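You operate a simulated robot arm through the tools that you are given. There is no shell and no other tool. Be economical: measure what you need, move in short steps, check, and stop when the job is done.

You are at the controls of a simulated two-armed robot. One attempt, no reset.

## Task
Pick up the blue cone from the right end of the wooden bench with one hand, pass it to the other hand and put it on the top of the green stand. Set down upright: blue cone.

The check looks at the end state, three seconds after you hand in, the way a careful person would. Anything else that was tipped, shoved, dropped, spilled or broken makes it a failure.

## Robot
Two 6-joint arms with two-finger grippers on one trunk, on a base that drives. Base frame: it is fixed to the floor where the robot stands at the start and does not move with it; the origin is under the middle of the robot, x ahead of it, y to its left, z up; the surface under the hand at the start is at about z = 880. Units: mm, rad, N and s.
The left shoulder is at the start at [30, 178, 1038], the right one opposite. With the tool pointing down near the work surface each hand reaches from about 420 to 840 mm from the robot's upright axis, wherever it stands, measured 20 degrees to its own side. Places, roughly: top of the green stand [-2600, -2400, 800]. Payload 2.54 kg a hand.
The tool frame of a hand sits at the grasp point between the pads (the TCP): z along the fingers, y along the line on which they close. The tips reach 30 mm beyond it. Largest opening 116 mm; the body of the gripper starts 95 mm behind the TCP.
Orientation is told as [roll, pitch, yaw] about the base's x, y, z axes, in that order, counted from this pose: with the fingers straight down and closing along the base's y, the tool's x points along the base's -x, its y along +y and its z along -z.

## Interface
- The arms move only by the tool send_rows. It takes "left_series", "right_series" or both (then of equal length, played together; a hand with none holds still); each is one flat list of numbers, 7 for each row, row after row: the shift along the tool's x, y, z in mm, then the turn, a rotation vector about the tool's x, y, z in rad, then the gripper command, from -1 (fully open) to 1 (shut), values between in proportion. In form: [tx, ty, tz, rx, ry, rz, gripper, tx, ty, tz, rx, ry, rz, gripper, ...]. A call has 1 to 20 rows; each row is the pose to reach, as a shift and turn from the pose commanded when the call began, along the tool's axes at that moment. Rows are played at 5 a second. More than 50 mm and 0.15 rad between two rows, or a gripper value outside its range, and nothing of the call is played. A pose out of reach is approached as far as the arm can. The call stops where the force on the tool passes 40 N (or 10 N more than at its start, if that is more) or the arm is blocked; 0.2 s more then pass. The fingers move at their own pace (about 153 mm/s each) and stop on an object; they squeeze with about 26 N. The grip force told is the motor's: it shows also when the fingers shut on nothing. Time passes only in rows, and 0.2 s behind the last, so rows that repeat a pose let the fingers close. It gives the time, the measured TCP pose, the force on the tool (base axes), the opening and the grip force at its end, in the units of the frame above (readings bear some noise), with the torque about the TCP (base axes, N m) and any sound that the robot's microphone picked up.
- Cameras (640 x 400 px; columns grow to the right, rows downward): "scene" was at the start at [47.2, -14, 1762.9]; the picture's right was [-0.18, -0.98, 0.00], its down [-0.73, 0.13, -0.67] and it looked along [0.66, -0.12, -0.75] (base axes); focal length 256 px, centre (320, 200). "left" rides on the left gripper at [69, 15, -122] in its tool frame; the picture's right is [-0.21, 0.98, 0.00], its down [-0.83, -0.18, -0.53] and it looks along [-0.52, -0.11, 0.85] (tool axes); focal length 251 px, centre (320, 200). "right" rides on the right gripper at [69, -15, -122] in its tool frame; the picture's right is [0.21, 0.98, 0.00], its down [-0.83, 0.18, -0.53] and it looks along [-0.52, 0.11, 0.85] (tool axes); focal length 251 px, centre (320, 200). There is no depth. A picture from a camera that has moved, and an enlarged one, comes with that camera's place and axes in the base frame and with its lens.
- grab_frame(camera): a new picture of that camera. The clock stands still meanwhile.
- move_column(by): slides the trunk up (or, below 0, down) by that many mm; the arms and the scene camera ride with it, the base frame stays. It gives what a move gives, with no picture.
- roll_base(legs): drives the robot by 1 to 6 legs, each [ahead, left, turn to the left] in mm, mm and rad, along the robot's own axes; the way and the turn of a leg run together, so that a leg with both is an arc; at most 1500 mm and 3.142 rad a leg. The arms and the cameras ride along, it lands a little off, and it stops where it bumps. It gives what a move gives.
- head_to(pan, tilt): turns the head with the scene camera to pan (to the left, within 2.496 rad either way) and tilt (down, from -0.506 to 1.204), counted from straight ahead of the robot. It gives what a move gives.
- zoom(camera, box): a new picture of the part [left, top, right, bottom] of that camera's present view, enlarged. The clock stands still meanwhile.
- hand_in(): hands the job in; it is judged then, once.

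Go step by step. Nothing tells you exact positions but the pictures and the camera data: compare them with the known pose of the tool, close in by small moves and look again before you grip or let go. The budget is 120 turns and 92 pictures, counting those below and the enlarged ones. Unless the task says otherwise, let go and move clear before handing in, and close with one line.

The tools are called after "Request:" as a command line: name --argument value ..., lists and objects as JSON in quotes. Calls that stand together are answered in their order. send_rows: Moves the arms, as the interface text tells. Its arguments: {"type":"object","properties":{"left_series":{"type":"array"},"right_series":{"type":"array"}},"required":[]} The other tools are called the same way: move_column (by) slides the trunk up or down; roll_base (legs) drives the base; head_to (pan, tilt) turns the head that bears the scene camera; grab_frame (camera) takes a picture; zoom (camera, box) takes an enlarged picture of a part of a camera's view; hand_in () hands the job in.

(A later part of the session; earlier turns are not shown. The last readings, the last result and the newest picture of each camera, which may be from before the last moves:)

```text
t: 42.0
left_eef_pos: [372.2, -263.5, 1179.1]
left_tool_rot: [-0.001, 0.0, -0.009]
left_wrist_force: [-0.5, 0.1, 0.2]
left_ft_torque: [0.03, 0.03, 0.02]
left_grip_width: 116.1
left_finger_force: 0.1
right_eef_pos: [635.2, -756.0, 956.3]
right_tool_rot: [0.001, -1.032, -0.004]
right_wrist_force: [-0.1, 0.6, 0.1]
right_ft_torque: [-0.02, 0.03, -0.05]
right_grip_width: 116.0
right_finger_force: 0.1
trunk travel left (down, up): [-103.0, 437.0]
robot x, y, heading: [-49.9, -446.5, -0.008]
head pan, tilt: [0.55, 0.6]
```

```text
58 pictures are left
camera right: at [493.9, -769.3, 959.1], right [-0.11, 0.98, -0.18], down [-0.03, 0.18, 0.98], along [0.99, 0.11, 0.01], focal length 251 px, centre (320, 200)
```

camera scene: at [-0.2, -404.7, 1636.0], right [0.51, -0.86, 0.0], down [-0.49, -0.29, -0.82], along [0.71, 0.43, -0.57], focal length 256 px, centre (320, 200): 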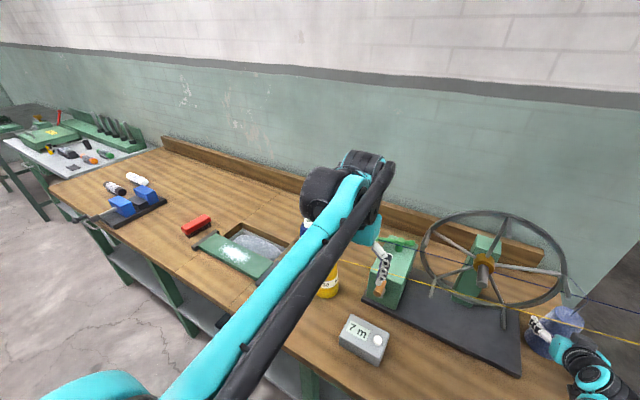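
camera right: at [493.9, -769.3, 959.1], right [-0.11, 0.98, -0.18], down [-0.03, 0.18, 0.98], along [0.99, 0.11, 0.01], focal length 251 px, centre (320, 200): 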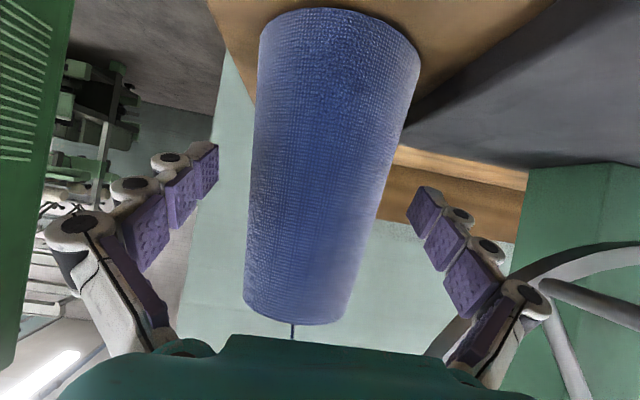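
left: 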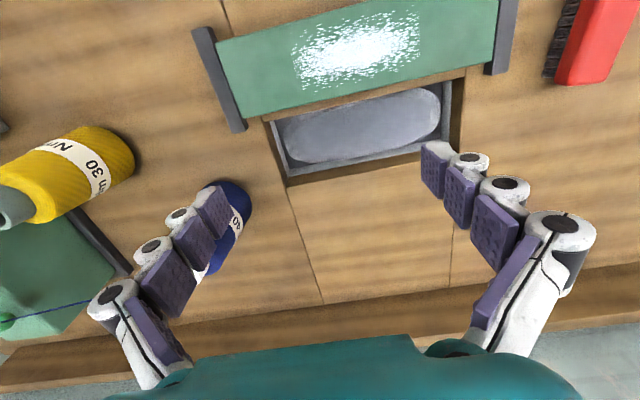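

The reel's cone is unmoved. Backing straight out.

Request:
send_rows --right_series '[24, 0, -41, 0, 0, 0, -1, 48, 0, -82, 0, 0, 0, -1, 72, 0, -123, 0, 0, 0, -1, 96, 0, -164, 0, 0, 0, -1]'

Request:
roll_base --legs '[[-200, 0, 0]]'

Request:
move_column --by 147

Request:
roll_base --legs '[[0, 440, 0]]'

Request:
head_to --pan -0.15 --tilt 0.6

Request:
grab_frame --camera "scene"

```text
t: 43.0
left_eef_pos: [371.3, -263.3, 1178.7]
left_tool_rot: [0.001, -0.002, -0.009]
left_wrist_force: [0.9, 0.0, -0.2]
left_ft_torque: [-0.02, 0.0, 0.01]
left_grip_width: 115.9
left_finger_force: 0.2
right_eef_pos: [444.2, -753.1, 955.5]
right_tool_rot: [-0.002, -1.035, -0.002]
right_wrist_force: [-0.1, -0.4, -0.4]
right_ft_torque: [-0.02, -0.02, -0.05]
right_grip_width: 116.0
right_finger_force: 0.1
trunk travel left (down, up): [-103.0, 437.0]
robot x, y, heading: [-56.7, -451.4, -0.007]
head pan, tilt: [0.55, 0.6]
```

```text
t: 44.6
left_eef_pos: [170.9, -260.9, 1179.5]
left_tool_rot: [0.0, -0.001, -0.007]
left_wrist_force: [-1.5, 0.9, 1.0]
left_ft_torque: [0.04, -0.05, -0.02]
left_grip_width: 115.8
left_finger_force: 0.0
right_eef_pos: [244.6, -750.2, 955.7]
right_tool_rot: [-0.003, -1.036, -0.003]
right_wrist_force: [-0.8, -1.2, 0.3]
right_ft_torque: [0.03, -0.03, 0.02]
right_grip_width: 116.1
right_finger_force: 0.0
trunk travel left (down, up): [-103.0, 437.0]
robot x, y, heading: [-249.5, -448.9, -0.01]
head pan, tilt: [0.55, 0.6]
```

```text
t: 46.3
left_eef_pos: [171.6, -259.9, 1326.0]
left_tool_rot: [0.0, -0.001, -0.006]
left_wrist_force: [-0.4, -0.3, -0.2]
left_ft_torque: [0.02, -0.02, 0.02]
left_grip_width: 116.2
left_finger_force: 0.0
right_eef_pos: [245.4, -749.7, 1102.2]
right_tool_rot: [-0.003, -1.034, -0.003]
right_wrist_force: [0.4, 0.5, 0.4]
right_ft_torque: [0.02, 0.0, 0.0]
right_grip_width: 116.1
right_finger_force: 0.1
trunk travel left (down, up): [-250.0, 290.0]
robot x, y, heading: [-249.5, -443.2, -0.006]
head pan, tilt: [0.55, 0.6]
```

```text
t: 48.9
left_eef_pos: [177.9, 170.8, 1326.5]
left_tool_rot: [0.0, 0.0, -0.011]
left_wrist_force: [-0.1, 0.7, 0.3]
left_ft_torque: [-0.04, -0.02, 0.01]
left_grip_width: 116.1
left_finger_force: 0.1
right_eef_pos: [249.2, -318.5, 1101.9]
right_tool_rot: [0.0, -1.033, -0.006]
right_wrist_force: [0.3, 0.5, -0.1]
right_ft_torque: [-0.01, 0.0, -0.04]
right_grip_width: 116.0
right_finger_force: 0.0
trunk travel left (down, up): [-250.0, 290.0]
robot x, y, heading: [-249.8, -15.5, -0.013]
head pan, tilt: [0.55, 0.6]
```

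```text
t: 50.0
left_eef_pos: [176.4, 170.1, 1325.3]
left_tool_rot: [-0.001, 0.0, -0.011]
left_wrist_force: [-0.2, 0.1, -0.6]
left_ft_torque: [0.0, -0.02, 0.01]
left_grip_width: 115.9
left_finger_force: 0.1
right_eef_pos: [249.5, -318.0, 1102.6]
right_tool_rot: [-0.002, -1.034, -0.005]
right_wrist_force: [0.0, -0.5, -0.4]
right_ft_torque: [0.01, 0.01, 0.0]
right_grip_width: 115.9
right_finger_force: 0.0
trunk travel left (down, up): [-250.0, 290.0]
robot x, y, heading: [-243.3, -12.2, -0.014]
head pan, tilt: [-0.15, 0.6]
```

```text
57 pictures are left
camera scene: at [-189.3, -27.0, 1783.1], right [-0.16, -0.99, 0.0], down [-0.56, 0.09, -0.83], along [0.81, -0.13, -0.57], focal length 256 px, centre (320, 200)
```

scene: 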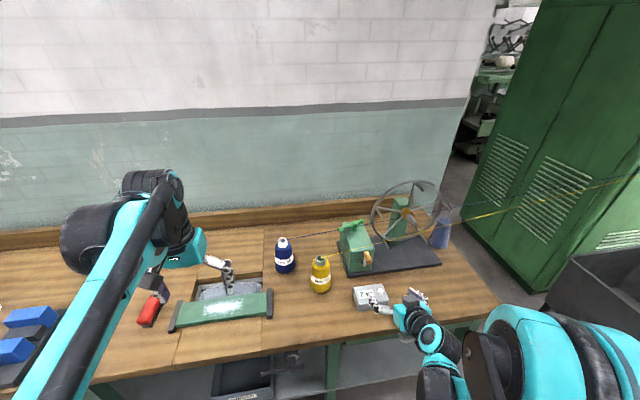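

Request:
zoom --camera "scene" --box '[250, 200, 410, 300]'

```text
4.00 times, centred on (330, 250) of scene
camera zoom: at [-189.3, -27.0, 1783.1], right [-0.16, -0.99, 0.0], down [-0.56, 0.09, -0.83], along [0.81, -0.13, -0.57], focal length 1023 px, centre (280, 0)
```

zoom: 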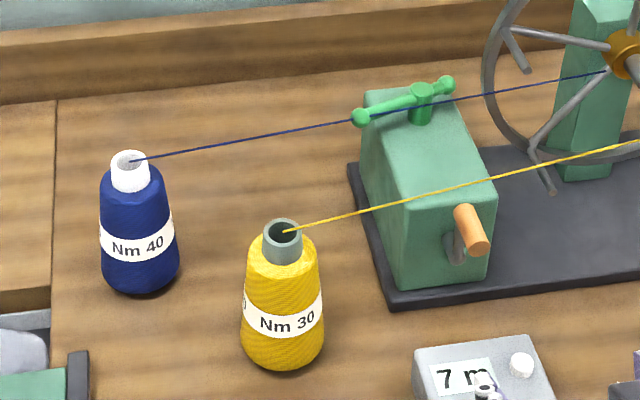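

Navy cone: base about (594, 7), top about z 1053, base 88 mm across, with its yarn leaving to the right at the top. I'll take it with the left hand tilted from the front, lower-body grip, and set both arms up here off the bench.

Request:
send_rows --left_series '[-7.5, 0, 27, 0, -0.131, 0, -1, -15, 0, 54, 0, -0.262, 0, -1, -22, 0, 81, 0, -0.393, 0, -1, -30, 0, 108, 0, -0.524, 0, -1, -37, 0, 135, 0, -0.654, 0, -1, -45, 0, 162, 0, -0.785, 0, -1, -52, 0, 189, 0, -0.916, 0, -1, -60, 0, 212, 0, -1.047, 0, -1]' --right_series '[-32, 0, -19, 0, 0.129, 0, -1, -64, 0, -38, 0, 0.258, 0, -1, -97, 0, -57, 0, 0.388, 0, -1, -129, 0, -76, 0, 0.517, 0, -1, -161, 0, -96, 0, 0.646, 0, -1, -193, 0, -115, 0, 0.775, 0, -1, -226, 0, -134, 0, 0.905, 0, -1, -258, 0, -153, 0, 1.034, 0, -1]'

Request:
roll_base --legs '[[0, -90, 0.012]]'

```text
t: 51.8
left_eef_pos: [241.3, 169.3, 1110.9]
left_tool_rot: [-0.001, -1.045, -0.012]
left_wrist_force: [0.2, -0.1, -0.6]
left_ft_torque: [0.02, -0.02, -0.01]
left_grip_width: 115.9
left_finger_force: 0.0
right_eef_pos: [257.1, -319.5, 1402.1]
right_tool_rot: [-0.001, 0.004, -0.008]
right_wrist_force: [1.0, 0.0, 0.0]
right_ft_torque: [0.01, 0.12, -0.02]
right_grip_width: 115.9
right_finger_force: 0.1
trunk travel left (down, up): [-250.0, 290.0]
robot x, y, heading: [-241.9, -17.4, -0.013]
head pan, tilt: [-0.15, 0.6]
```

```text
t: 52.9
left_eef_pos: [234.6, 84.7, 1113.4]
left_tool_rot: [0.002, -1.047, -0.004]
left_wrist_force: [0.4, -0.5, 0.0]
left_ft_torque: [0.02, 0.04, 0.03]
left_grip_width: 116.0
left_finger_force: 0.1
right_eef_pos: [254.8, -406.0, 1402.9]
right_tool_rot: [0.002, 0.0, 0.003]
right_wrist_force: [0.0, -0.9, -0.2]
right_ft_torque: [0.04, 0.04, 0.01]
right_grip_width: 116.1
right_finger_force: 0.0
trunk travel left (down, up): [-250.0, 290.0]
robot x, y, heading: [-245.8, -101.0, -0.002]
head pan, tilt: [-0.15, 0.6]
```

Request:
roll_base --legs '[[190, 0, 0]]'

Request:
send_rows --left_series '[0, -26, 0, 0, 0, 0, -1, 0, -52, 0, 0, 0, 0, -1, 0, -77, 0, 0, 0, 0, -1]'

Request:
grab_frame --camera "left"

Request:
grab_frame --camera "scene"

```text
t: 54.4
left_eef_pos: [421.8, 80.2, 1112.2]
left_tool_rot: [-0.001, -1.048, -0.01]
left_wrist_force: [0.1, -0.3, 1.3]
left_ft_torque: [-0.01, 0.02, 0.0]
left_grip_width: 116.1
left_finger_force: 0.0
right_eef_pos: [438.7, -409.8, 1403.3]
right_tool_rot: [0.001, 0.001, -0.005]
right_wrist_force: [-0.2, 0.3, 0.4]
right_ft_torque: [0.01, 0.06, 0.02]
right_grip_width: 115.7
right_finger_force: 0.0
trunk travel left (down, up): [-250.0, 290.0]
robot x, y, heading: [-62.4, -104.4, -0.012]
head pan, tilt: [-0.15, 0.6]
```

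```text
t: 55.2
left_eef_pos: [419.4, 2.8, 1113.1]
left_tool_rot: [0.003, -1.047, -0.008]
left_wrist_force: [0.1, 0.7, 0.3]
left_ft_torque: [-0.01, 0.01, 0.01]
left_grip_width: 116.1
left_finger_force: 0.0
right_eef_pos: [437.5, -410.3, 1403.8]
right_tool_rot: [0.0, 0.0, -0.006]
right_wrist_force: [-0.4, -0.2, 0.2]
right_ft_torque: [-0.01, 0.02, 0.0]
right_grip_width: 116.2
right_finger_force: 0.1
trunk travel left (down, up): [-250.0, 290.0]
robot x, y, heading: [-59.6, -101.8, -0.01]
head pan, tilt: [-0.15, 0.6]
```

```text
55 pictures are left
camera left: at [281.2, 18.8, 1114.9], right [0.12, 0.98, 0.19], down [-0.05, -0.18, 0.98], along [0.99, -0.12, 0.03], focal length 251 px, centre (320, 200)
```

left: 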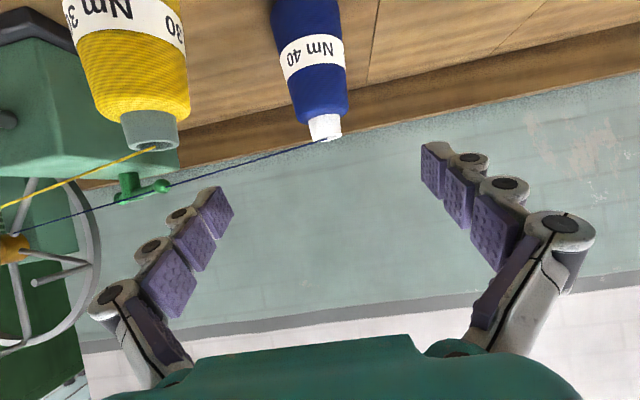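

```text
54 pictures are left
camera scene: at [-5.7, -117.8, 1783.1], right [-0.16, -0.99, 0.0], down [-0.56, 0.09, -0.83], along [0.81, -0.13, -0.56], focal length 256 px, centre (320, 200)
```

scene: 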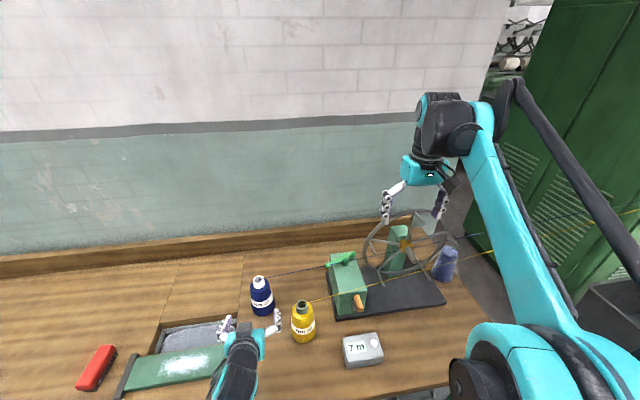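

Navy axis is near (594, 4) and yellow near (495, -147). I'll advance a bit and then lower the trunk in stages, checking the tray bracket and the yellow cone.

Request:
send_rows --left_series '[-15, 0, 26, 0, 0, 0, -1, -30, 1, 52, 0, 0, 0, -1]'

Request:
move_column --by -100

Request:
grab_frame --camera "left"

Request:
zoom --camera "scene" --box '[120, 240, 344, 380]'

```text
t: 55.8
left_eef_pos: [480.7, 4.6, 1113.8]
left_tool_rot: [0.0, -1.048, -0.009]
left_wrist_force: [0.2, 1.0, 0.3]
left_ft_torque: [0.0, 0.02, 0.01]
left_grip_width: 115.9
left_finger_force: 0.1
right_eef_pos: [437.8, -409.6, 1403.1]
right_tool_rot: [0.0, 0.002, -0.007]
right_wrist_force: [0.6, 0.7, 0.6]
right_ft_torque: [-0.01, 0.01, 0.01]
right_grip_width: 116.0
right_finger_force: 0.0
trunk travel left (down, up): [-250.0, 290.0]
robot x, y, heading: [-63.1, -103.5, -0.014]
head pan, tilt: [-0.15, 0.6]
```

```text
t: 57.1
left_eef_pos: [479.9, 4.7, 1014.3]
left_tool_rot: [-0.001, -1.047, -0.007]
left_wrist_force: [-0.4, -0.6, 0.3]
left_ft_torque: [0.0, 0.02, 0.0]
left_grip_width: 116.2
left_finger_force: 0.0
right_eef_pos: [437.2, -409.4, 1303.2]
right_tool_rot: [0.001, 0.001, -0.006]
right_wrist_force: [0.1, 0.7, 0.5]
right_ft_torque: [-0.01, 0.03, -0.01]
right_grip_width: 115.9
right_finger_force: 0.1
trunk travel left (down, up): [-150.0, 390.0]
robot x, y, heading: [-62.3, -106.0, -0.012]
head pan, tilt: [-0.15, 0.6]
```

```text
53 pictures are left
camera left: at [341.1, 21.2, 1015.1], right [0.12, 0.98, 0.19], down [-0.05, -0.18, 0.98], along [0.99, -0.12, 0.03], focal length 251 px, centre (320, 200)
```

left: 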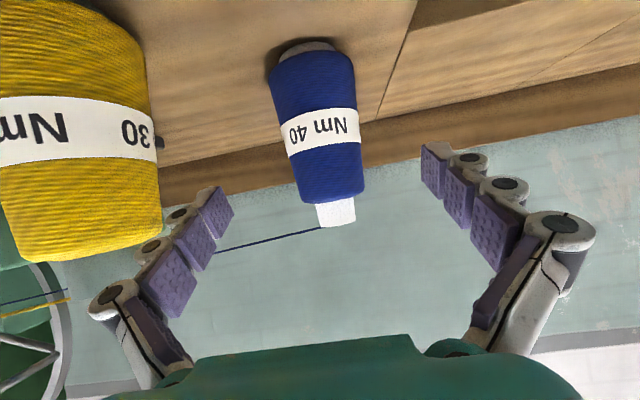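

```text
2.86 times, centred on (232, 310) of scene
camera zoom: at [-5.3, -116.9, 1683.3], right [-0.16, -0.99, 0.0], down [-0.56, 0.09, -0.83], along [0.81, -0.13, -0.56], focal length 731 px, centre (571, -114)
```

zoom: 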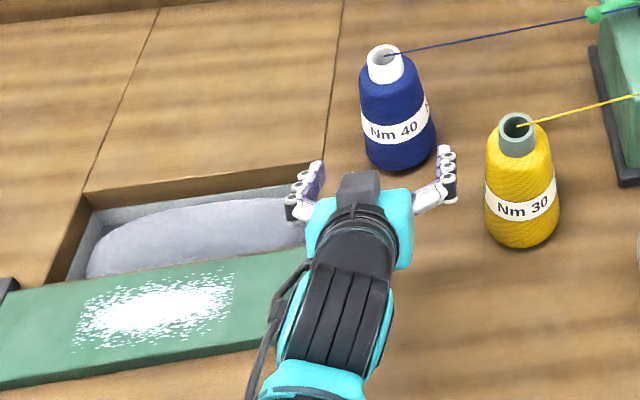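

Request:
move_column --by -54

Request:
send_rows --left_series '[-15, 0, 26, 0, 0, 0, -1, -30, -0.5, 52, 0, 0, 0, -1]'

Request:
grab_frame --camera "left"

Request:
zoom --camera "scene" --box '[120, 240, 344, 380]'

```text
t: 58.1
left_eef_pos: [479.3, 4.4, 960.9]
left_tool_rot: [0.001, -1.046, -0.009]
left_wrist_force: [0.1, -0.2, -0.7]
left_ft_torque: [0.02, -0.01, -0.03]
left_grip_width: 116.0
left_finger_force: 0.1
right_eef_pos: [437.0, -409.9, 1248.7]
right_tool_rot: [-0.001, -0.001, -0.004]
right_wrist_force: [-0.6, 0.6, -0.9]
right_ft_torque: [0.03, -0.03, -0.02]
right_grip_width: 115.9
right_finger_force: 0.0
trunk travel left (down, up): [-96.0, 444.0]
robot x, y, heading: [-58.7, -98.3, -0.012]
head pan, tilt: [-0.15, 0.6]
```

```text
t: 58.7
left_eef_pos: [541.6, 3.8, 959.1]
left_tool_rot: [-0.001, -1.047, -0.008]
left_wrist_force: [-0.3, -0.4, 0.1]
left_ft_torque: [0.01, 0.01, -0.02]
left_grip_width: 116.2
left_finger_force: 0.0
right_eef_pos: [436.6, -409.4, 1250.4]
right_tool_rot: [0.001, 0.001, -0.003]
right_wrist_force: [0.4, 0.7, 0.1]
right_ft_torque: [-0.02, 0.03, 0.01]
right_grip_width: 116.0
right_finger_force: 0.1
trunk travel left (down, up): [-96.0, 444.0]
robot x, y, heading: [-64.5, -101.8, -0.007]
head pan, tilt: [-0.15, 0.6]
```

```text
51 pictures are left
camera left: at [402.0, 20.3, 960.1], right [0.12, 0.98, 0.19], down [-0.05, -0.18, 0.98], along [0.99, -0.12, 0.03], focal length 251 px, centre (320, 200)
```

left: 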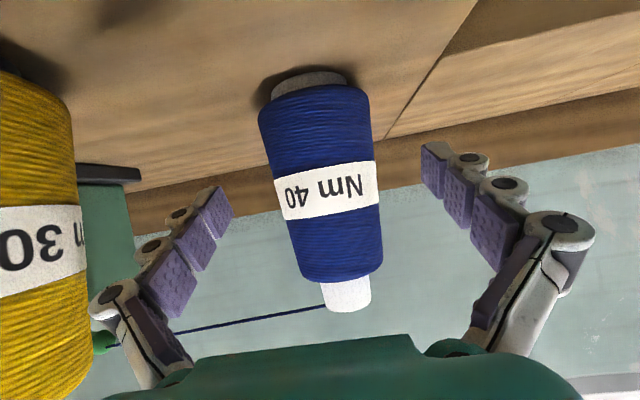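

```text
2.86 times, centred on (232, 310) of scene
camera zoom: at [-4.4, -116.9, 1629.1], right [-0.16, -0.99, 0.0], down [-0.56, 0.09, -0.82], along [0.81, -0.13, -0.57], focal length 731 px, centre (571, -114)
```

zoom: 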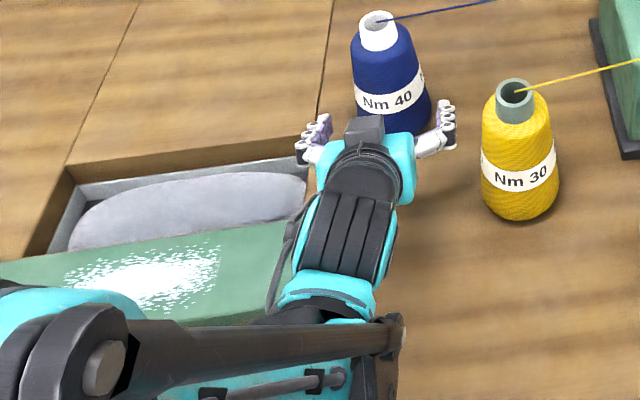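

Request:
send_rows --left_series '[-12.5, 0, 21.7, 0, 0, 0, -1, -25, 0.3, 43.3, 0, 0, 0, -1]'

Request:
grab_frame --camera "left"

```text
t: 59.3
left_eef_pos: [591.4, 2.8, 960.3]
left_tool_rot: [0.0, -1.048, -0.012]
left_wrist_force: [-0.5, 0.6, 0.0]
left_ft_torque: [-0.02, 0.02, -0.01]
left_grip_width: 116.1
left_finger_force: 0.0
right_eef_pos: [437.4, -409.7, 1249.7]
right_tool_rot: [-0.002, 0.001, -0.007]
right_wrist_force: [0.3, 0.5, -1.0]
right_ft_torque: [0.0, 0.04, 0.01]
right_grip_width: 115.9
right_finger_force: 0.0
trunk travel left (down, up): [-96.0, 444.0]
robot x, y, heading: [-65.2, -102.6, -0.01]
head pan, tilt: [-0.15, 0.6]
```

```text
49 pictures are left
camera left: at [452.3, 19.5, 960.9], right [0.12, 0.98, 0.19], down [-0.05, -0.18, 0.98], along [0.99, -0.12, 0.03], focal length 251 px, centre (320, 200)
```

left: 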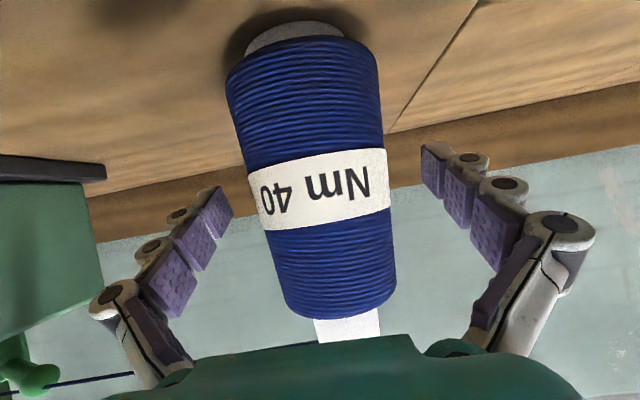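

Request:
send_rows --left_series '[0, 0, 0, 0, 0, 0, -0.2, 0, 0, 0, 0, 0, 0, 0.1, 0, 0, 0, 0, 0, 0, 0.3, 0, 0, 0, 0, 0, 0, 1, 0, 0, 0, 0, 0, 0, 1]'

Request:
send_rows --left_series '[-0.9, 0, -0.5, 0, 0, 0, 1, -1.8, 0, -1, 0, 0, 0, 1, -3.5, 0, -2, 0, 0, 0, 1, -5.2, 0, -3, 0, 0, 0, 1]'

Request:
grab_frame --camera "left"

```text
t: 60.5
left_eef_pos: [590.0, 1.6, 959.8]
left_tool_rot: [0.001, -1.047, -0.011]
left_wrist_force: [-0.2, 0.4, 5.4]
left_ft_torque: [-0.03, -0.07, -0.06]
left_grip_width: 78.4
left_finger_force: 26.5
right_eef_pos: [437.2, -409.3, 1250.0]
right_tool_rot: [0.0, 0.001, -0.004]
right_wrist_force: [0.4, -0.6, -0.2]
right_ft_torque: [-0.02, 0.03, -0.01]
right_grip_width: 116.0
right_finger_force: 0.1
trunk travel left (down, up): [-96.0, 444.0]
robot x, y, heading: [-59.8, -103.0, -0.008]
head pan, tilt: [-0.15, 0.6]
```

```text
t: 61.5
left_eef_pos: [590.2, 3.1, 964.0]
left_tool_rot: [0.001, -1.047, -0.009]
left_wrist_force: [0.1, 0.6, -4.6]
left_ft_torque: [0.0, 0.01, 0.0]
left_grip_width: 78.2
left_finger_force: 25.9
right_eef_pos: [438.5, -409.9, 1249.7]
right_tool_rot: [0.0, 0.002, -0.006]
right_wrist_force: [0.9, -0.5, -1.0]
right_ft_torque: [0.0, 0.02, -0.04]
right_grip_width: 116.0
right_finger_force: 0.0
trunk travel left (down, up): [-96.0, 444.0]
robot x, y, heading: [-65.1, -105.7, -0.01]
head pan, tilt: [-0.15, 0.6]
```

```text
48 pictures are left
camera left: at [451.4, 18.8, 966.4], right [0.12, 0.98, 0.19], down [-0.05, -0.18, 0.98], along [0.99, -0.12, 0.03], focal length 251 px, centre (320, 200)
```

left: 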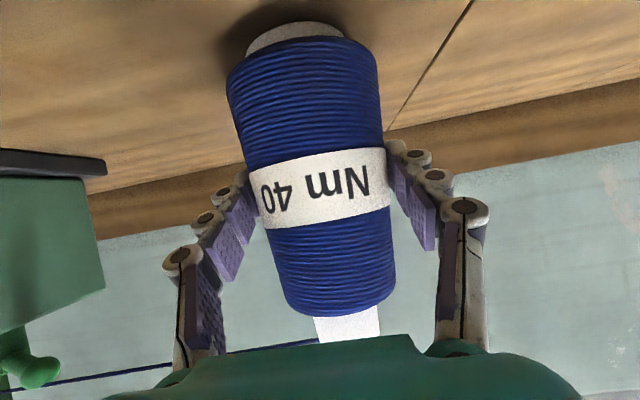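

The navy cone lifts freely at about 0.5 kg, so it's the right one. I'll raise it a bit further and check what its yarn does.

Request:
send_rows --left_series '[-9, 0, -5, 0, 0, 0, 1, -17, 0, -10, 0, 0, 0, 1, -26, 0, -15, 0, 0, 0, 1]'

Request:
zoom --camera "scene" --box '[200, 200, 424, 340]'

```text
t: 62.3
left_eef_pos: [591.7, 1.5, 995.7]
left_tool_rot: [0.0, -1.048, -0.009]
left_wrist_force: [-0.4, 0.2, -4.3]
left_ft_torque: [-0.01, 0.05, 0.05]
left_grip_width: 78.1
left_finger_force: 25.6
right_eef_pos: [436.4, -409.0, 1249.5]
right_tool_rot: [-0.001, 0.002, -0.006]
right_wrist_force: [-0.3, 0.4, 0.5]
right_ft_torque: [0.0, -0.05, 0.0]
right_grip_width: 116.1
right_finger_force: 0.0
trunk travel left (down, up): [-96.0, 444.0]
robot x, y, heading: [-62.6, -105.6, -0.007]
head pan, tilt: [-0.15, 0.6]
```

```text
2.86 times, centred on (312, 270) of scene
camera zoom: at [-4.9, -116.9, 1629.1], right [-0.16, -0.99, 0.0], down [-0.56, 0.09, -0.82], along [0.81, -0.13, -0.57], focal length 731 px, centre (343, 0)
```

zoom: 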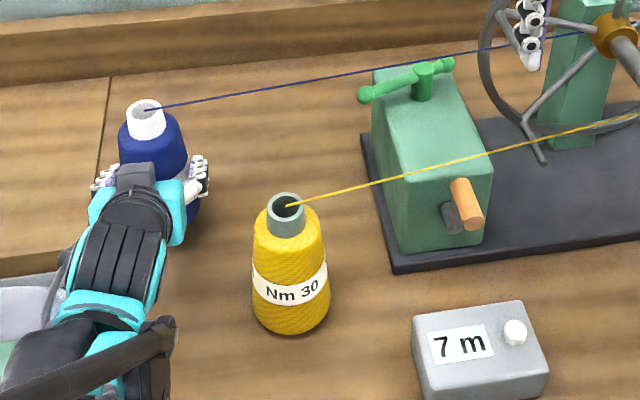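

The yarn simply follows with no load. I'll raise everything well above the yellow cone and its yarn, then back away.

Request:
move_column --by 250

Request:
roll_base --legs '[[-350, 0, 0]]'

Request:
grab_frame --camera "scene"

```text
t: 64.9
left_eef_pos: [592.1, 1.1, 1245.0]
left_tool_rot: [-0.001, -1.048, -0.009]
left_wrist_force: [0.7, 0.4, -5.3]
left_ft_torque: [-0.01, -0.01, 0.0]
left_grip_width: 78.1
left_finger_force: 26.1
right_eef_pos: [437.8, -410.1, 1499.4]
right_tool_rot: [0.001, 0.001, -0.006]
right_wrist_force: [-0.1, 0.4, -0.8]
right_ft_torque: [-0.02, 0.01, 0.0]
right_grip_width: 116.1
right_finger_force: 0.1
trunk travel left (down, up): [-346.0, 194.0]
robot x, y, heading: [-63.5, -103.7, -0.01]
head pan, tilt: [-0.15, 0.6]
```

```text
t: 67.2
left_eef_pos: [237.1, 5.5, 1246.4]
left_tool_rot: [0.0, -1.046, -0.008]
left_wrist_force: [0.0, -0.1, -4.2]
left_ft_torque: [0.01, 0.01, 0.01]
left_grip_width: 78.2
left_finger_force: 26.1
right_eef_pos: [84.1, -404.6, 1499.0]
right_tool_rot: [0.0, 0.001, -0.003]
right_wrist_force: [0.0, 0.0, 0.5]
right_ft_torque: [-0.01, -0.01, 0.0]
right_grip_width: 115.8
right_finger_force: 0.0
trunk travel left (down, up): [-346.0, 194.0]
robot x, y, heading: [-413.4, -98.5, -0.003]
head pan, tilt: [-0.15, 0.6]
```

```text
46 pictures are left
camera scene: at [-358.0, -113.7, 1879.1], right [-0.16, -0.99, 0.0], down [-0.56, 0.09, -0.82], along [0.81, -0.13, -0.57], focal length 256 px, centre (320, 200)
```

scene: 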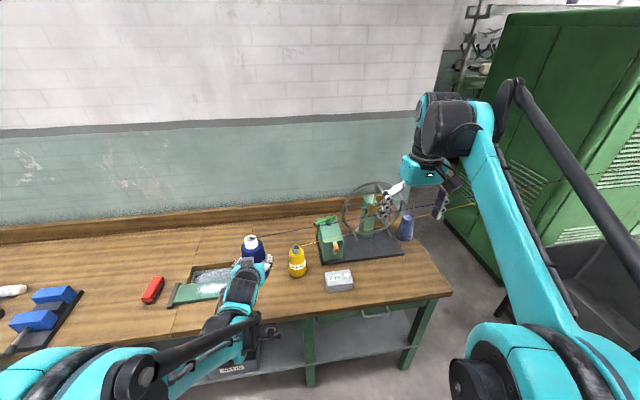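

The cone is carried clear with no load from the yarn. For the handover I'll bring the cone toward the middle and turn the right hand 90° so its fingers close along x, clear of the yarn and the left fingers.

Request:
send_rows --left_series '[0, -11, 0, 0, 0, 0, 1, 0, -22, 0, 0, 0, 0, 1, 0, -33, 0, 0, 0, 0, 1, 0, -44, 0, 0, 0, 0, 1, 0, -55, 0, 0, 0, 0, 1, 0, -66, 0, 0, 0, 0, 1, 0, -77, 0, 0, 0, 0, 1, 0, -88, 0, 0, 0, 0, 1, 0, -99, 0, 0, 0, 0, 1, 0, -110, 0, 0, 0, 0, 1, 0, -120, 0, 0, 0, 0, 1]' --right_series '[0, 0, 0, 0, 0, -0.143, -1, 0, 0, 0, 0, 0, -0.286, -1, 0, 0, 0, 0, 0, -0.428, -1, 0, 0, 0, 0, 0, -0.571, -1, 0, 0, 0, 0, 0, -0.714, -1, 0, 0, 0, 0, 0, -0.857, -1, 0, 0, 0, 0, 0, -1.0, -1, 0, 0, 0, 0, 0, -1.142, -1, 0, 0, 0, 0, 0, -1.285, -1, 0, 0, 0, 0, 0, -1.428, -1, 0, 0, 0, 0, 0, -1.571, -1]'

Request:
grab_frame --camera "scene"

Request:
grab_frame --camera "right"

```text
t: 69.6
left_eef_pos: [236.6, -111.8, 1246.3]
left_tool_rot: [-0.001, -1.047, -0.007]
left_wrist_force: [0.7, 0.5, -4.4]
left_ft_torque: [0.03, 0.05, 0.0]
left_grip_width: 78.1
left_finger_force: 26.2
right_eef_pos: [85.7, -406.1, 1498.4]
right_tool_rot: [0.003, 0.0, 1.57]
right_wrist_force: [0.5, 0.0, 0.0]
right_ft_torque: [0.02, -0.02, -0.02]
right_grip_width: 116.1
right_finger_force: 0.0
trunk travel left (down, up): [-346.0, 194.0]
robot x, y, heading: [-414.9, -99.1, -0.006]
head pan, tilt: [-0.15, 0.6]
```

```text
45 pictures are left
camera scene: at [-357.8, -114.3, 1879.1], right [-0.16, -0.99, 0.0], down [-0.56, 0.09, -0.82], along [0.81, -0.13, -0.57], focal length 256 px, centre (320, 200)
```

scene: 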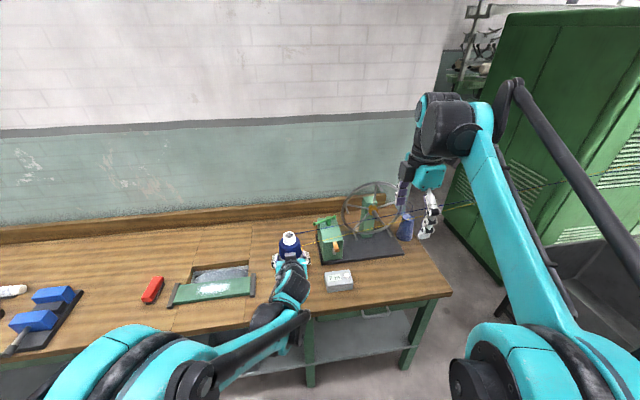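

```text
44 pictures are left
camera right: at [99.6, -474.2, 1621.1], right [-0.98, -0.21, 0.0], down [-0.18, 0.83, 0.53], along [-0.12, 0.52, -0.85], focal length 251 px, centre (320, 200)
```

right: 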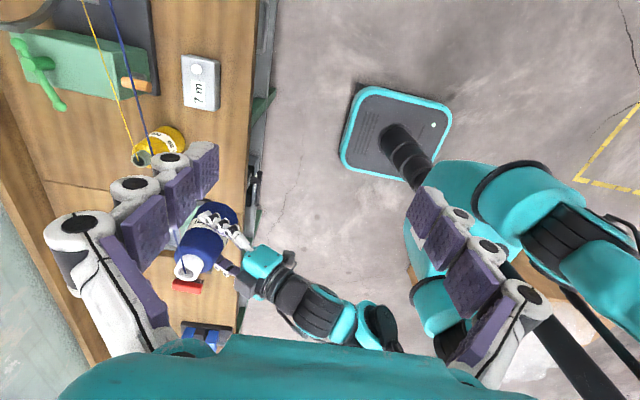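

Request:
send_rows --right_series '[-37, -19, 6, 0, 0, 0, -1, -73, -38, 12, 0, 0, 0, -1, -110, -57, 18, 0, 0, 0, -1, -146, -76, 24, 0, 0, 0, -1, -183, -95, 30, 0, 0, 0, -1, -220, -114, 36, 0, 0, 0, -1, -256, -133, 42, 0, 0, 0, -1, -293, -152, 48, 0, 0, 0, -1]'

Request:
grab_frame --camera "right"

Request:
grab_frame --camera "scene"

```text
t: 71.4
left_eef_pos: [238.1, -110.4, 1245.6]
left_tool_rot: [-0.002, -1.047, -0.007]
left_wrist_force: [0.3, 0.3, -4.0]
left_ft_torque: [-0.01, 0.03, -0.03]
left_grip_width: 78.0
left_finger_force: 26.3
right_eef_pos: [238.6, -110.6, 1451.6]
right_tool_rot: [0.005, 0.001, 1.569]
right_wrist_force: [0.7, 1.0, -0.5]
right_ft_torque: [-0.04, 0.04, -0.02]
right_grip_width: 115.8
right_finger_force: 0.1
trunk travel left (down, up): [-346.0, 194.0]
robot x, y, heading: [-416.7, -97.7, -0.007]
head pan, tilt: [-0.15, 0.6]
```

```text
43 pictures are left
camera right: at [252.7, -179.5, 1573.6], right [-0.98, -0.21, 0.0], down [-0.18, 0.83, 0.53], along [-0.12, 0.52, -0.85], focal length 251 px, centre (320, 200)
```

right: 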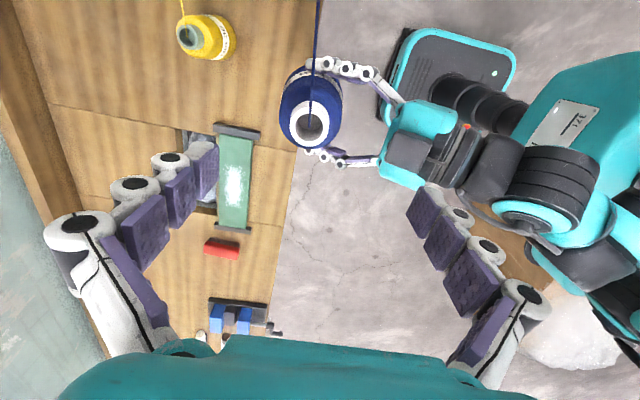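

```text
42 pictures are left
camera scene: at [-354.9, -111.4, 1878.9], right [-0.16, -0.99, 0.0], down [-0.56, 0.09, -0.82], along [0.81, -0.13, -0.57], focal length 256 px, centre (320, 200)
```

scene: 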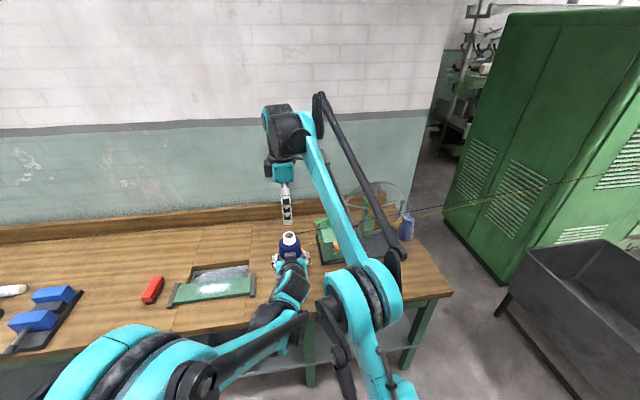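

The core top is near (246, -112, 1333). I'll narrow the right gripper to about 93 mm, descend half way and check.

Request:
send_rows --right_series '[1, -4, 20, 0, 0, 0, -0.6, 1, -7, 50, 0, 0, 0, -0.6, 1, -7, 80, 0, 0, 0, -0.6]'

Request:
grab_frame --camera "right"

```text
t: 72.2
left_eef_pos: [236.6, -111.1, 1247.6]
left_tool_rot: [0.0, -1.046, -0.006]
left_wrist_force: [-0.7, 0.5, -3.9]
left_ft_torque: [0.02, 0.05, 0.0]
left_grip_width: 77.7
left_finger_force: 25.8
right_eef_pos: [242.8, -114.6, 1371.0]
right_tool_rot: [0.001, 0.0, 1.567]
right_wrist_force: [-0.1, -0.7, 0.3]
right_ft_torque: [0.0, -0.01, -0.02]
right_grip_width: 92.7
right_finger_force: 0.1
trunk travel left (down, up): [-346.0, 194.0]
robot x, y, heading: [-416.5, -100.3, -0.007]
head pan, tilt: [-0.15, 0.6]
```

```text
41 pictures are left
camera right: at [256.8, -183.6, 1492.2], right [-0.98, -0.21, 0.0], down [-0.18, 0.83, 0.53], along [-0.11, 0.52, -0.85], focal length 251 px, centre (320, 200)
```

right: 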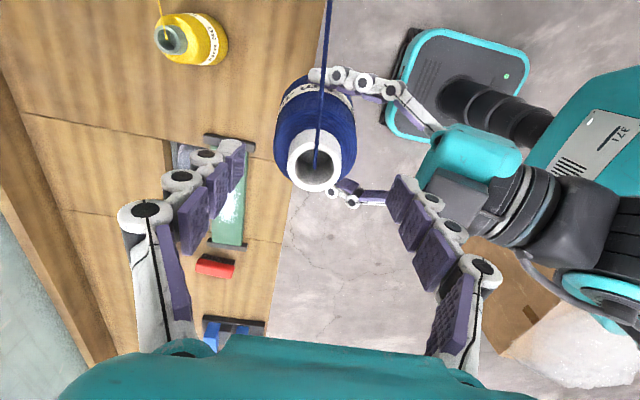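

Request:
send_rows --right_series '[0, -3, 20, 0, 0, 0, -0.6, 0, -3, 40, 0, 0, 0, -0.6, 0, -3, 60, 0, 0, 0, -0.6, 0, -3, 78, 0, 0, 0, -0.6]'

Request:
grab_frame --camera "right"

Request:
zoom --camera "scene" --box '[230, 160, 358, 280]'

```text
t: 73.2
left_eef_pos: [236.7, -110.4, 1247.7]
left_tool_rot: [-0.001, -1.048, -0.007]
left_wrist_force: [-0.4, -0.1, -3.6]
left_ft_torque: [-0.01, -0.03, -0.01]
left_grip_width: 78.0
left_finger_force: 26.1
right_eef_pos: [248.8, -114.1, 1292.1]
right_tool_rot: [0.001, -0.001, 1.567]
right_wrist_force: [-0.4, 0.6, -0.3]
right_ft_torque: [0.01, 0.03, 0.0]
right_grip_width: 92.7
right_finger_force: 0.2
trunk travel left (down, up): [-346.0, 194.0]
robot x, y, heading: [-417.3, -104.9, -0.004]
head pan, tilt: [-0.15, 0.6]
```

```text
40 pictures are left
camera right: at [262.2, -181.8, 1414.6], right [-0.98, -0.21, 0.0], down [-0.18, 0.83, 0.53], along [-0.11, 0.52, -0.85], focal length 251 px, centre (320, 200)
```

right: 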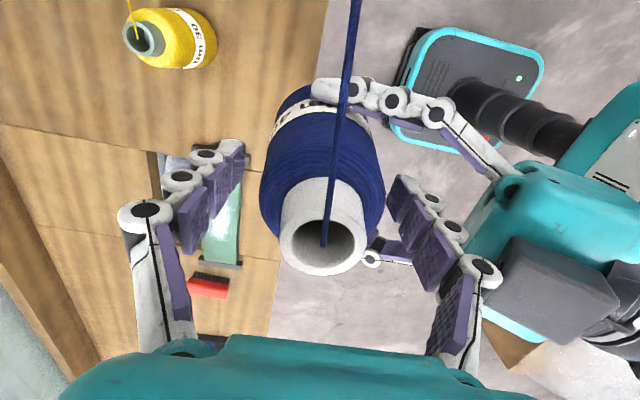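

```text
3.33 times, centred on (294, 220) of scene
camera zoom: at [-357.4, -113.8, 1879.1], right [-0.16, -0.99, 0.0], down [-0.56, 0.09, -0.82], along [0.81, -0.13, -0.57], focal length 853 px, centre (407, 133)
```

zoom: 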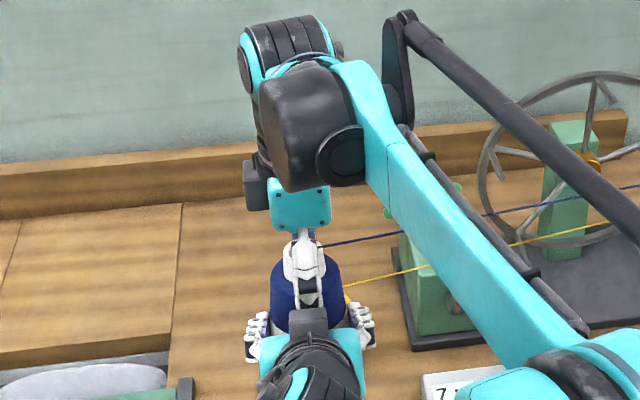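

Fingers bracket the upper body with no contact. Closing the right hand.

Request:
send_rows --right_series '[0, 0, 0, 0, 0, 0, -0.4, 0, 0, 0, 0, 0, 0, -0.2, 0, 0, 0, 0, 0, 0, 0, 0, 0, 0, 0, 0, 0, 1, 0, 0, 0, 0, 0, 0, 1]'

Request:
grab_frame --camera "right"

```text
t: 74.4
left_eef_pos: [237.1, -111.1, 1246.3]
left_tool_rot: [0.0, -1.046, -0.008]
left_wrist_force: [21.7, -0.4, -17.6]
left_ft_torque: [0.04, 0.04, 0.11]
left_grip_width: 77.6
left_finger_force: 25.6
right_eef_pos: [246.8, -112.9, 1293.7]
right_tool_rot: [0.004, -0.001, 1.567]
right_wrist_force: [-22.6, 0.0, 13.0]
right_ft_torque: [0.0, 1.14, -0.03]
right_grip_width: 71.5
right_finger_force: 26.4
trunk travel left (down, up): [-346.0, 194.0]
robot x, y, heading: [-413.3, -103.0, -0.001]
head pan, tilt: [-0.15, 0.6]
```

```text
38 pictures are left
camera right: at [261.3, -181.6, 1415.4], right [-0.98, -0.21, 0.0], down [-0.18, 0.83, 0.53], along [-0.12, 0.52, -0.85], focal length 251 px, centre (320, 200)
```

right: 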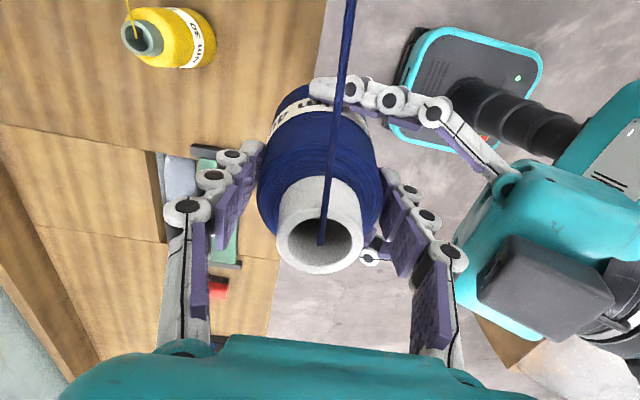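

Request:
send_rows --right_series '[0, 0.8, 0, 0, 0, 0, 1, 0, 1.6, -0.5, 0, 0, 0, 1, 0, 2, -1, 0, 0, 0, 1]'

```text
t: 75.2
left_eef_pos: [236.1, -112.0, 1247.0]
left_tool_rot: [0.0, -1.048, -0.009]
left_wrist_force: [11.6, -1.8, -4.9]
left_ft_torque: [0.05, -0.12, 0.23]
left_grip_width: 77.7
left_finger_force: 26.0
right_eef_pos: [245.9, -113.2, 1293.4]
right_tool_rot: [0.0, 0.001, 1.568]
right_wrist_force: [-11.3, 3.1, 1.0]
right_ft_torque: [0.12, 0.62, -0.23]
right_grip_width: 71.1
right_finger_force: 26.5
trunk travel left (down, up): [-346.0, 194.0]
robot x, y, heading: [-415.5, -99.1, -0.006]
head pan, tilt: [-0.15, 0.6]
```

Request:
send_rows --right_series '[0, 1, 0, 0, 0, 0, 1, 0, 2, 0, 0, 0, 0, 1, 0, 2, 0, 0, 0, 0, 1]'

Request:
send_rows --left_series '[0, 0, 0, 0, 0, 0, 0, 0, 0, 0, 0, 0, 0, -0.6, 0, 0, 0, 0, 0, 0, -1, 0, 0, 0, 0, 0, 0, -1]'

Request:
grab_frame --camera "right"

```text
t: 76.0
left_eef_pos: [236.7, -111.2, 1246.5]
left_tool_rot: [-0.002, -1.046, -0.006]
left_wrist_force: [-16.3, -7.4, 6.1]
left_ft_torque: [-0.15, -0.15, -0.24]
left_grip_width: 78.1
left_finger_force: 26.2
right_eef_pos: [244.5, -113.6, 1293.7]
right_tool_rot: [-0.004, 0.0, 1.568]
right_wrist_force: [15.8, 8.0, -6.8]
right_ft_torque: [0.48, -0.66, 0.1]
right_grip_width: 71.3
right_finger_force: 26.2
trunk travel left (down, up): [-346.0, 194.0]
robot x, y, heading: [-415.0, -102.5, -0.009]
head pan, tilt: [-0.15, 0.6]
```

```text
t: 77.0
left_eef_pos: [237.2, -111.8, 1247.1]
left_tool_rot: [0.0, -1.047, -0.006]
left_wrist_force: [-0.9, 0.6, 0.2]
left_ft_torque: [0.03, 0.03, -0.01]
left_grip_width: 115.9
left_finger_force: 0.0
right_eef_pos: [243.6, -115.4, 1294.3]
right_tool_rot: [0.0, 0.001, 1.567]
right_wrist_force: [-0.2, 0.5, 0.0]
right_ft_torque: [-0.02, 0.0, -0.01]
right_grip_width: 71.1
right_finger_force: 26.2
trunk travel left (down, up): [-346.0, 194.0]
robot x, y, heading: [-415.2, -98.2, -0.008]
head pan, tilt: [-0.15, 0.6]
```

```text
37 pictures are left
camera right: at [257.9, -182.8, 1416.1], right [-0.98, -0.21, 0.0], down [-0.18, 0.83, 0.53], along [-0.11, 0.52, -0.85], focal length 251 px, centre (320, 200)
```

right: 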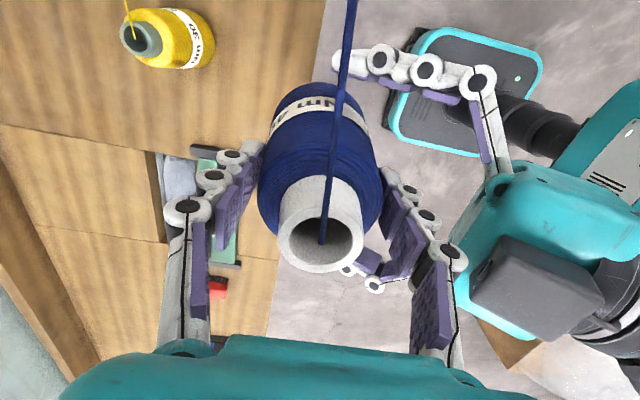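

The left hand is open. I'll back it straight away in -x and re-read the right hand's load.

Request:
send_rows --left_series '[15, 0, -26, 0, 0, 0, -1, 30, 0, -52, 0, 0, 0, -1, 45, 0, -78, 0, 0, 0, -1, 60, 0, -104, 0, 0, 0, -1]'

Request:
grab_frame --camera "left"

```text
t: 78.0
left_eef_pos: [115.8, -111.2, 1247.1]
left_tool_rot: [-0.002, -1.049, -0.01]
left_wrist_force: [0.6, 0.8, -0.2]
left_ft_torque: [-0.01, -0.03, 0.05]
left_grip_width: 116.1
left_finger_force: 0.1
right_eef_pos: [240.4, -113.4, 1294.9]
right_tool_rot: [0.001, 0.003, 1.567]
right_wrist_force: [0.7, -0.1, 0.2]
right_ft_torque: [0.01, -0.02, 0.0]
right_grip_width: 71.4
right_finger_force: 26.9
trunk travel left (down, up): [-346.0, 194.0]
robot x, y, heading: [-415.5, -98.7, -0.008]
head pan, tilt: [-0.15, 0.6]
```

```text
36 pictures are left
camera left: at [-23.1, -94.1, 1248.7], right [0.11, 0.98, 0.19], down [-0.05, -0.18, 0.98], along [0.99, -0.12, 0.03], focal length 251 px, centre (320, 200)
```

left: 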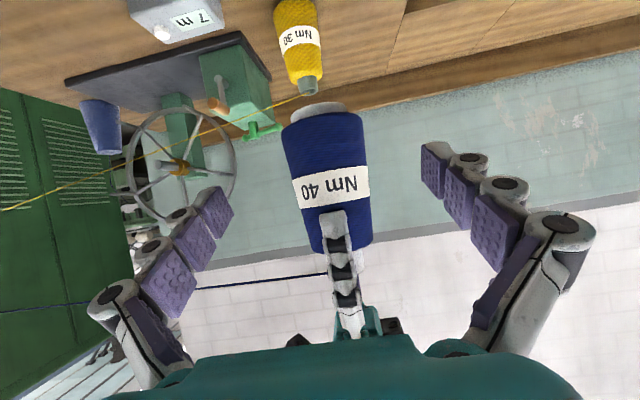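

The right hand holds the cone upright. The stand is hidden behind the dark-green control cabinet, so I'll back along the clear lane at y≈-100 and then look toward it.

Request:
roll_base --legs '[[-1400, 0, 0]]'

Request:
head_to --pan -1.9 --tilt 0.3

Request:
grab_frame --camera "scene"

```text
t: 85.1
left_eef_pos: [-1314.9, -106.0, 1248.1]
left_tool_rot: [-0.001, -1.048, 0.022]
left_wrist_force: [-0.5, 0.2, 0.2]
left_ft_torque: [0.01, 0.01, -0.03]
left_grip_width: 116.1
left_finger_force: 0.1
right_eef_pos: [-1189.2, -104.9, 1294.3]
right_tool_rot: [0.0, 0.0, 1.598]
right_wrist_force: [-0.4, 0.7, -0.1]
right_ft_torque: [-0.01, -0.01, -0.01]
right_grip_width: 71.1
right_finger_force: 25.1
trunk travel left (down, up): [-346.0, 194.0]
robot x, y, heading: [-1850.2, -112.7, 0.025]
head pan, tilt: [-0.15, 0.6]
```

```text
t: 86.9
left_eef_pos: [-1315.3, -105.6, 1246.5]
left_tool_rot: [-0.001, -1.047, 0.024]
left_wrist_force: [0.3, -0.5, 0.1]
left_ft_torque: [0.02, 0.03, 0.0]
left_grip_width: 116.1
left_finger_force: 0.0
right_eef_pos: [-1187.0, -105.3, 1294.4]
right_tool_rot: [0.003, 0.001, 1.598]
right_wrist_force: [0.5, 0.2, -0.9]
right_ft_torque: [0.0, -0.01, 0.01]
right_grip_width: 71.2
right_finger_force: 25.7
trunk travel left (down, up): [-346.0, 194.0]
robot x, y, heading: [-1850.3, -110.6, 0.027]
head pan, tilt: [-1.901, 0.3]
```

```text
35 pictures are left
camera scene: at [-1905.6, -200.1, 1906.6], right [-0.95, 0.3, 0.0], down [0.09, 0.28, -0.96], along [-0.29, -0.91, -0.3], focal length 256 px, centre (320, 200)
```

scene: 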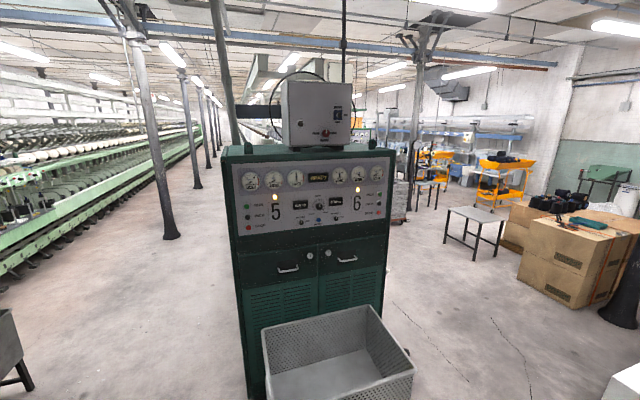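

The stand is right behind this cabinet; the bin is in front, and free floor lies to the cabinet's -x side. I'll back further to x≈-3300, then turn right and look down that side.

Request:
roll_base --legs '[[-1450, 0, -0.02], [0, 0, -1.571]]'

Request:
head_to --pan 0.35 --tilt 0.35

Request:
grab_frame --camera "scene"

```text
t: 97.8
left_eef_pos: [-3280.8, -666.3, 1247.4]
left_tool_rot: [-0.001, -1.047, -1.547]
left_wrist_force: [0.5, -0.3, -0.7]
left_ft_torque: [-0.01, -0.02, 0.01]
left_grip_width: 115.9
left_finger_force: 0.1
right_eef_pos: [-3281.4, -792.6, 1294.2]
right_tool_rot: [0.002, 0.0, 0.027]
right_wrist_force: [0.5, -0.2, -1.0]
right_ft_torque: [0.01, 0.01, -0.03]
right_grip_width: 71.1
right_finger_force: 26.0
trunk travel left (down, up): [-346.0, 194.0]
robot x, y, heading: [-3284.3, -129.4, -1.547]
head pan, tilt: [-1.901, 0.3]
```

```text
t: 99.9
left_eef_pos: [-3281.8, -666.5, 1248.7]
left_tool_rot: [0.001, -1.048, -1.547]
left_wrist_force: [0.9, -0.4, 0.4]
left_ft_torque: [0.02, 0.02, -0.03]
left_grip_width: 116.0
left_finger_force: 0.1
right_eef_pos: [-3281.1, -793.3, 1292.8]
right_tool_rot: [0.002, -0.001, 0.028]
right_wrist_force: [-0.2, 0.0, 0.7]
right_ft_torque: [-0.01, 0.02, 0.0]
right_grip_width: 71.1
right_finger_force: 25.7
trunk travel left (down, up): [-346.0, 194.0]
robot x, y, heading: [-3285.5, -131.4, -1.549]
head pan, tilt: [0.351, 0.351]
```

```text
34 pictures are left
camera scene: at [-3253.9, -190.1, 1901.9], right [-0.93, -0.36, 0.0], down [-0.13, 0.32, -0.94], along [0.34, -0.87, -0.34], focal length 256 px, centre (320, 200)
```

scene: 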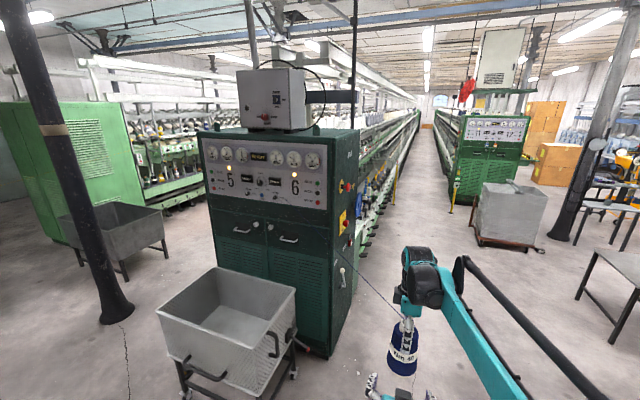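

Request:
zoom --camera "scene" --box '[300, 140, 460, 300]'

```text
2.50 times, centred on (380, 220) of scene
camera zoom: at [-3253.9, -190.1, 1901.9], right [-0.93, -0.36, 0.0], down [-0.13, 0.32, -0.94], along [0.34, -0.87, -0.34], focal length 640 px, centre (170, 150)
```

zoom: 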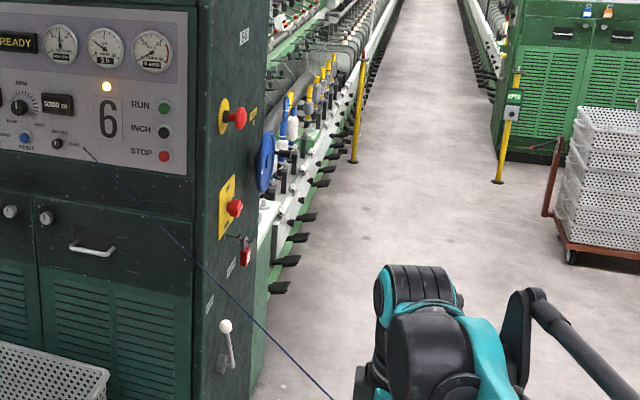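

The stand must be behind the cabinet, by the aisle side. I'll drive ahead down the aisle and look left.

Request:
roll_base --legs '[[1200, -60, -0.02]]'

Request:
head_to --pan 0.5 --tilt 0.5

Request:
grab_frame --camera "scene"

```text
t: 106.0
left_eef_pos: [-3362.0, -1853.2, 1247.9]
left_tool_rot: [0.0, -1.046, -1.588]
left_wrist_force: [0.5, 0.5, -0.2]
left_ft_torque: [-0.01, 0.02, 0.0]
left_grip_width: 115.9
left_finger_force: 0.0
right_eef_pos: [-3368.3, -1980.1, 1293.4]
right_tool_rot: [0.002, 0.0, -0.015]
right_wrist_force: [0.2, 0.0, 0.4]
right_ft_torque: [0.03, -0.01, 0.01]
right_grip_width: 71.2
right_finger_force: 26.0
trunk travel left (down, up): [-346.0, 194.0]
robot x, y, heading: [-3349.0, -1319.6, -1.585]
head pan, tilt: [0.351, 0.351]
```

```text
t: 106.7
left_eef_pos: [-3362.4, -1854.2, 1247.5]
left_tool_rot: [0.001, -1.048, -1.59]
left_wrist_force: [-0.4, -0.2, 1.0]
left_ft_torque: [-0.01, -0.02, 0.01]
left_grip_width: 116.0
left_finger_force: 0.0
right_eef_pos: [-3367.5, -1980.1, 1293.6]
right_tool_rot: [0.002, 0.001, -0.016]
right_wrist_force: [0.7, -0.1, -0.8]
right_ft_torque: [-0.04, 0.01, -0.04]
right_grip_width: 70.9
right_finger_force: 26.0
trunk travel left (down, up): [-346.0, 194.0]
robot x, y, heading: [-3347.2, -1319.2, -1.592]
head pan, tilt: [0.499, 0.499]
```

```text
32 pictures are left
camera scene: at [-3303.7, -1372.6, 1888.2], right [-0.89, -0.46, 0.0], down [-0.22, 0.42, -0.88], along [0.41, -0.78, -0.48], focal length 256 px, centre (320, 200)
```

scene: 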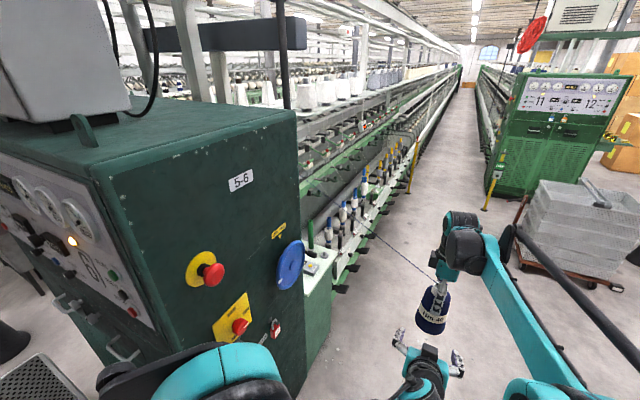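

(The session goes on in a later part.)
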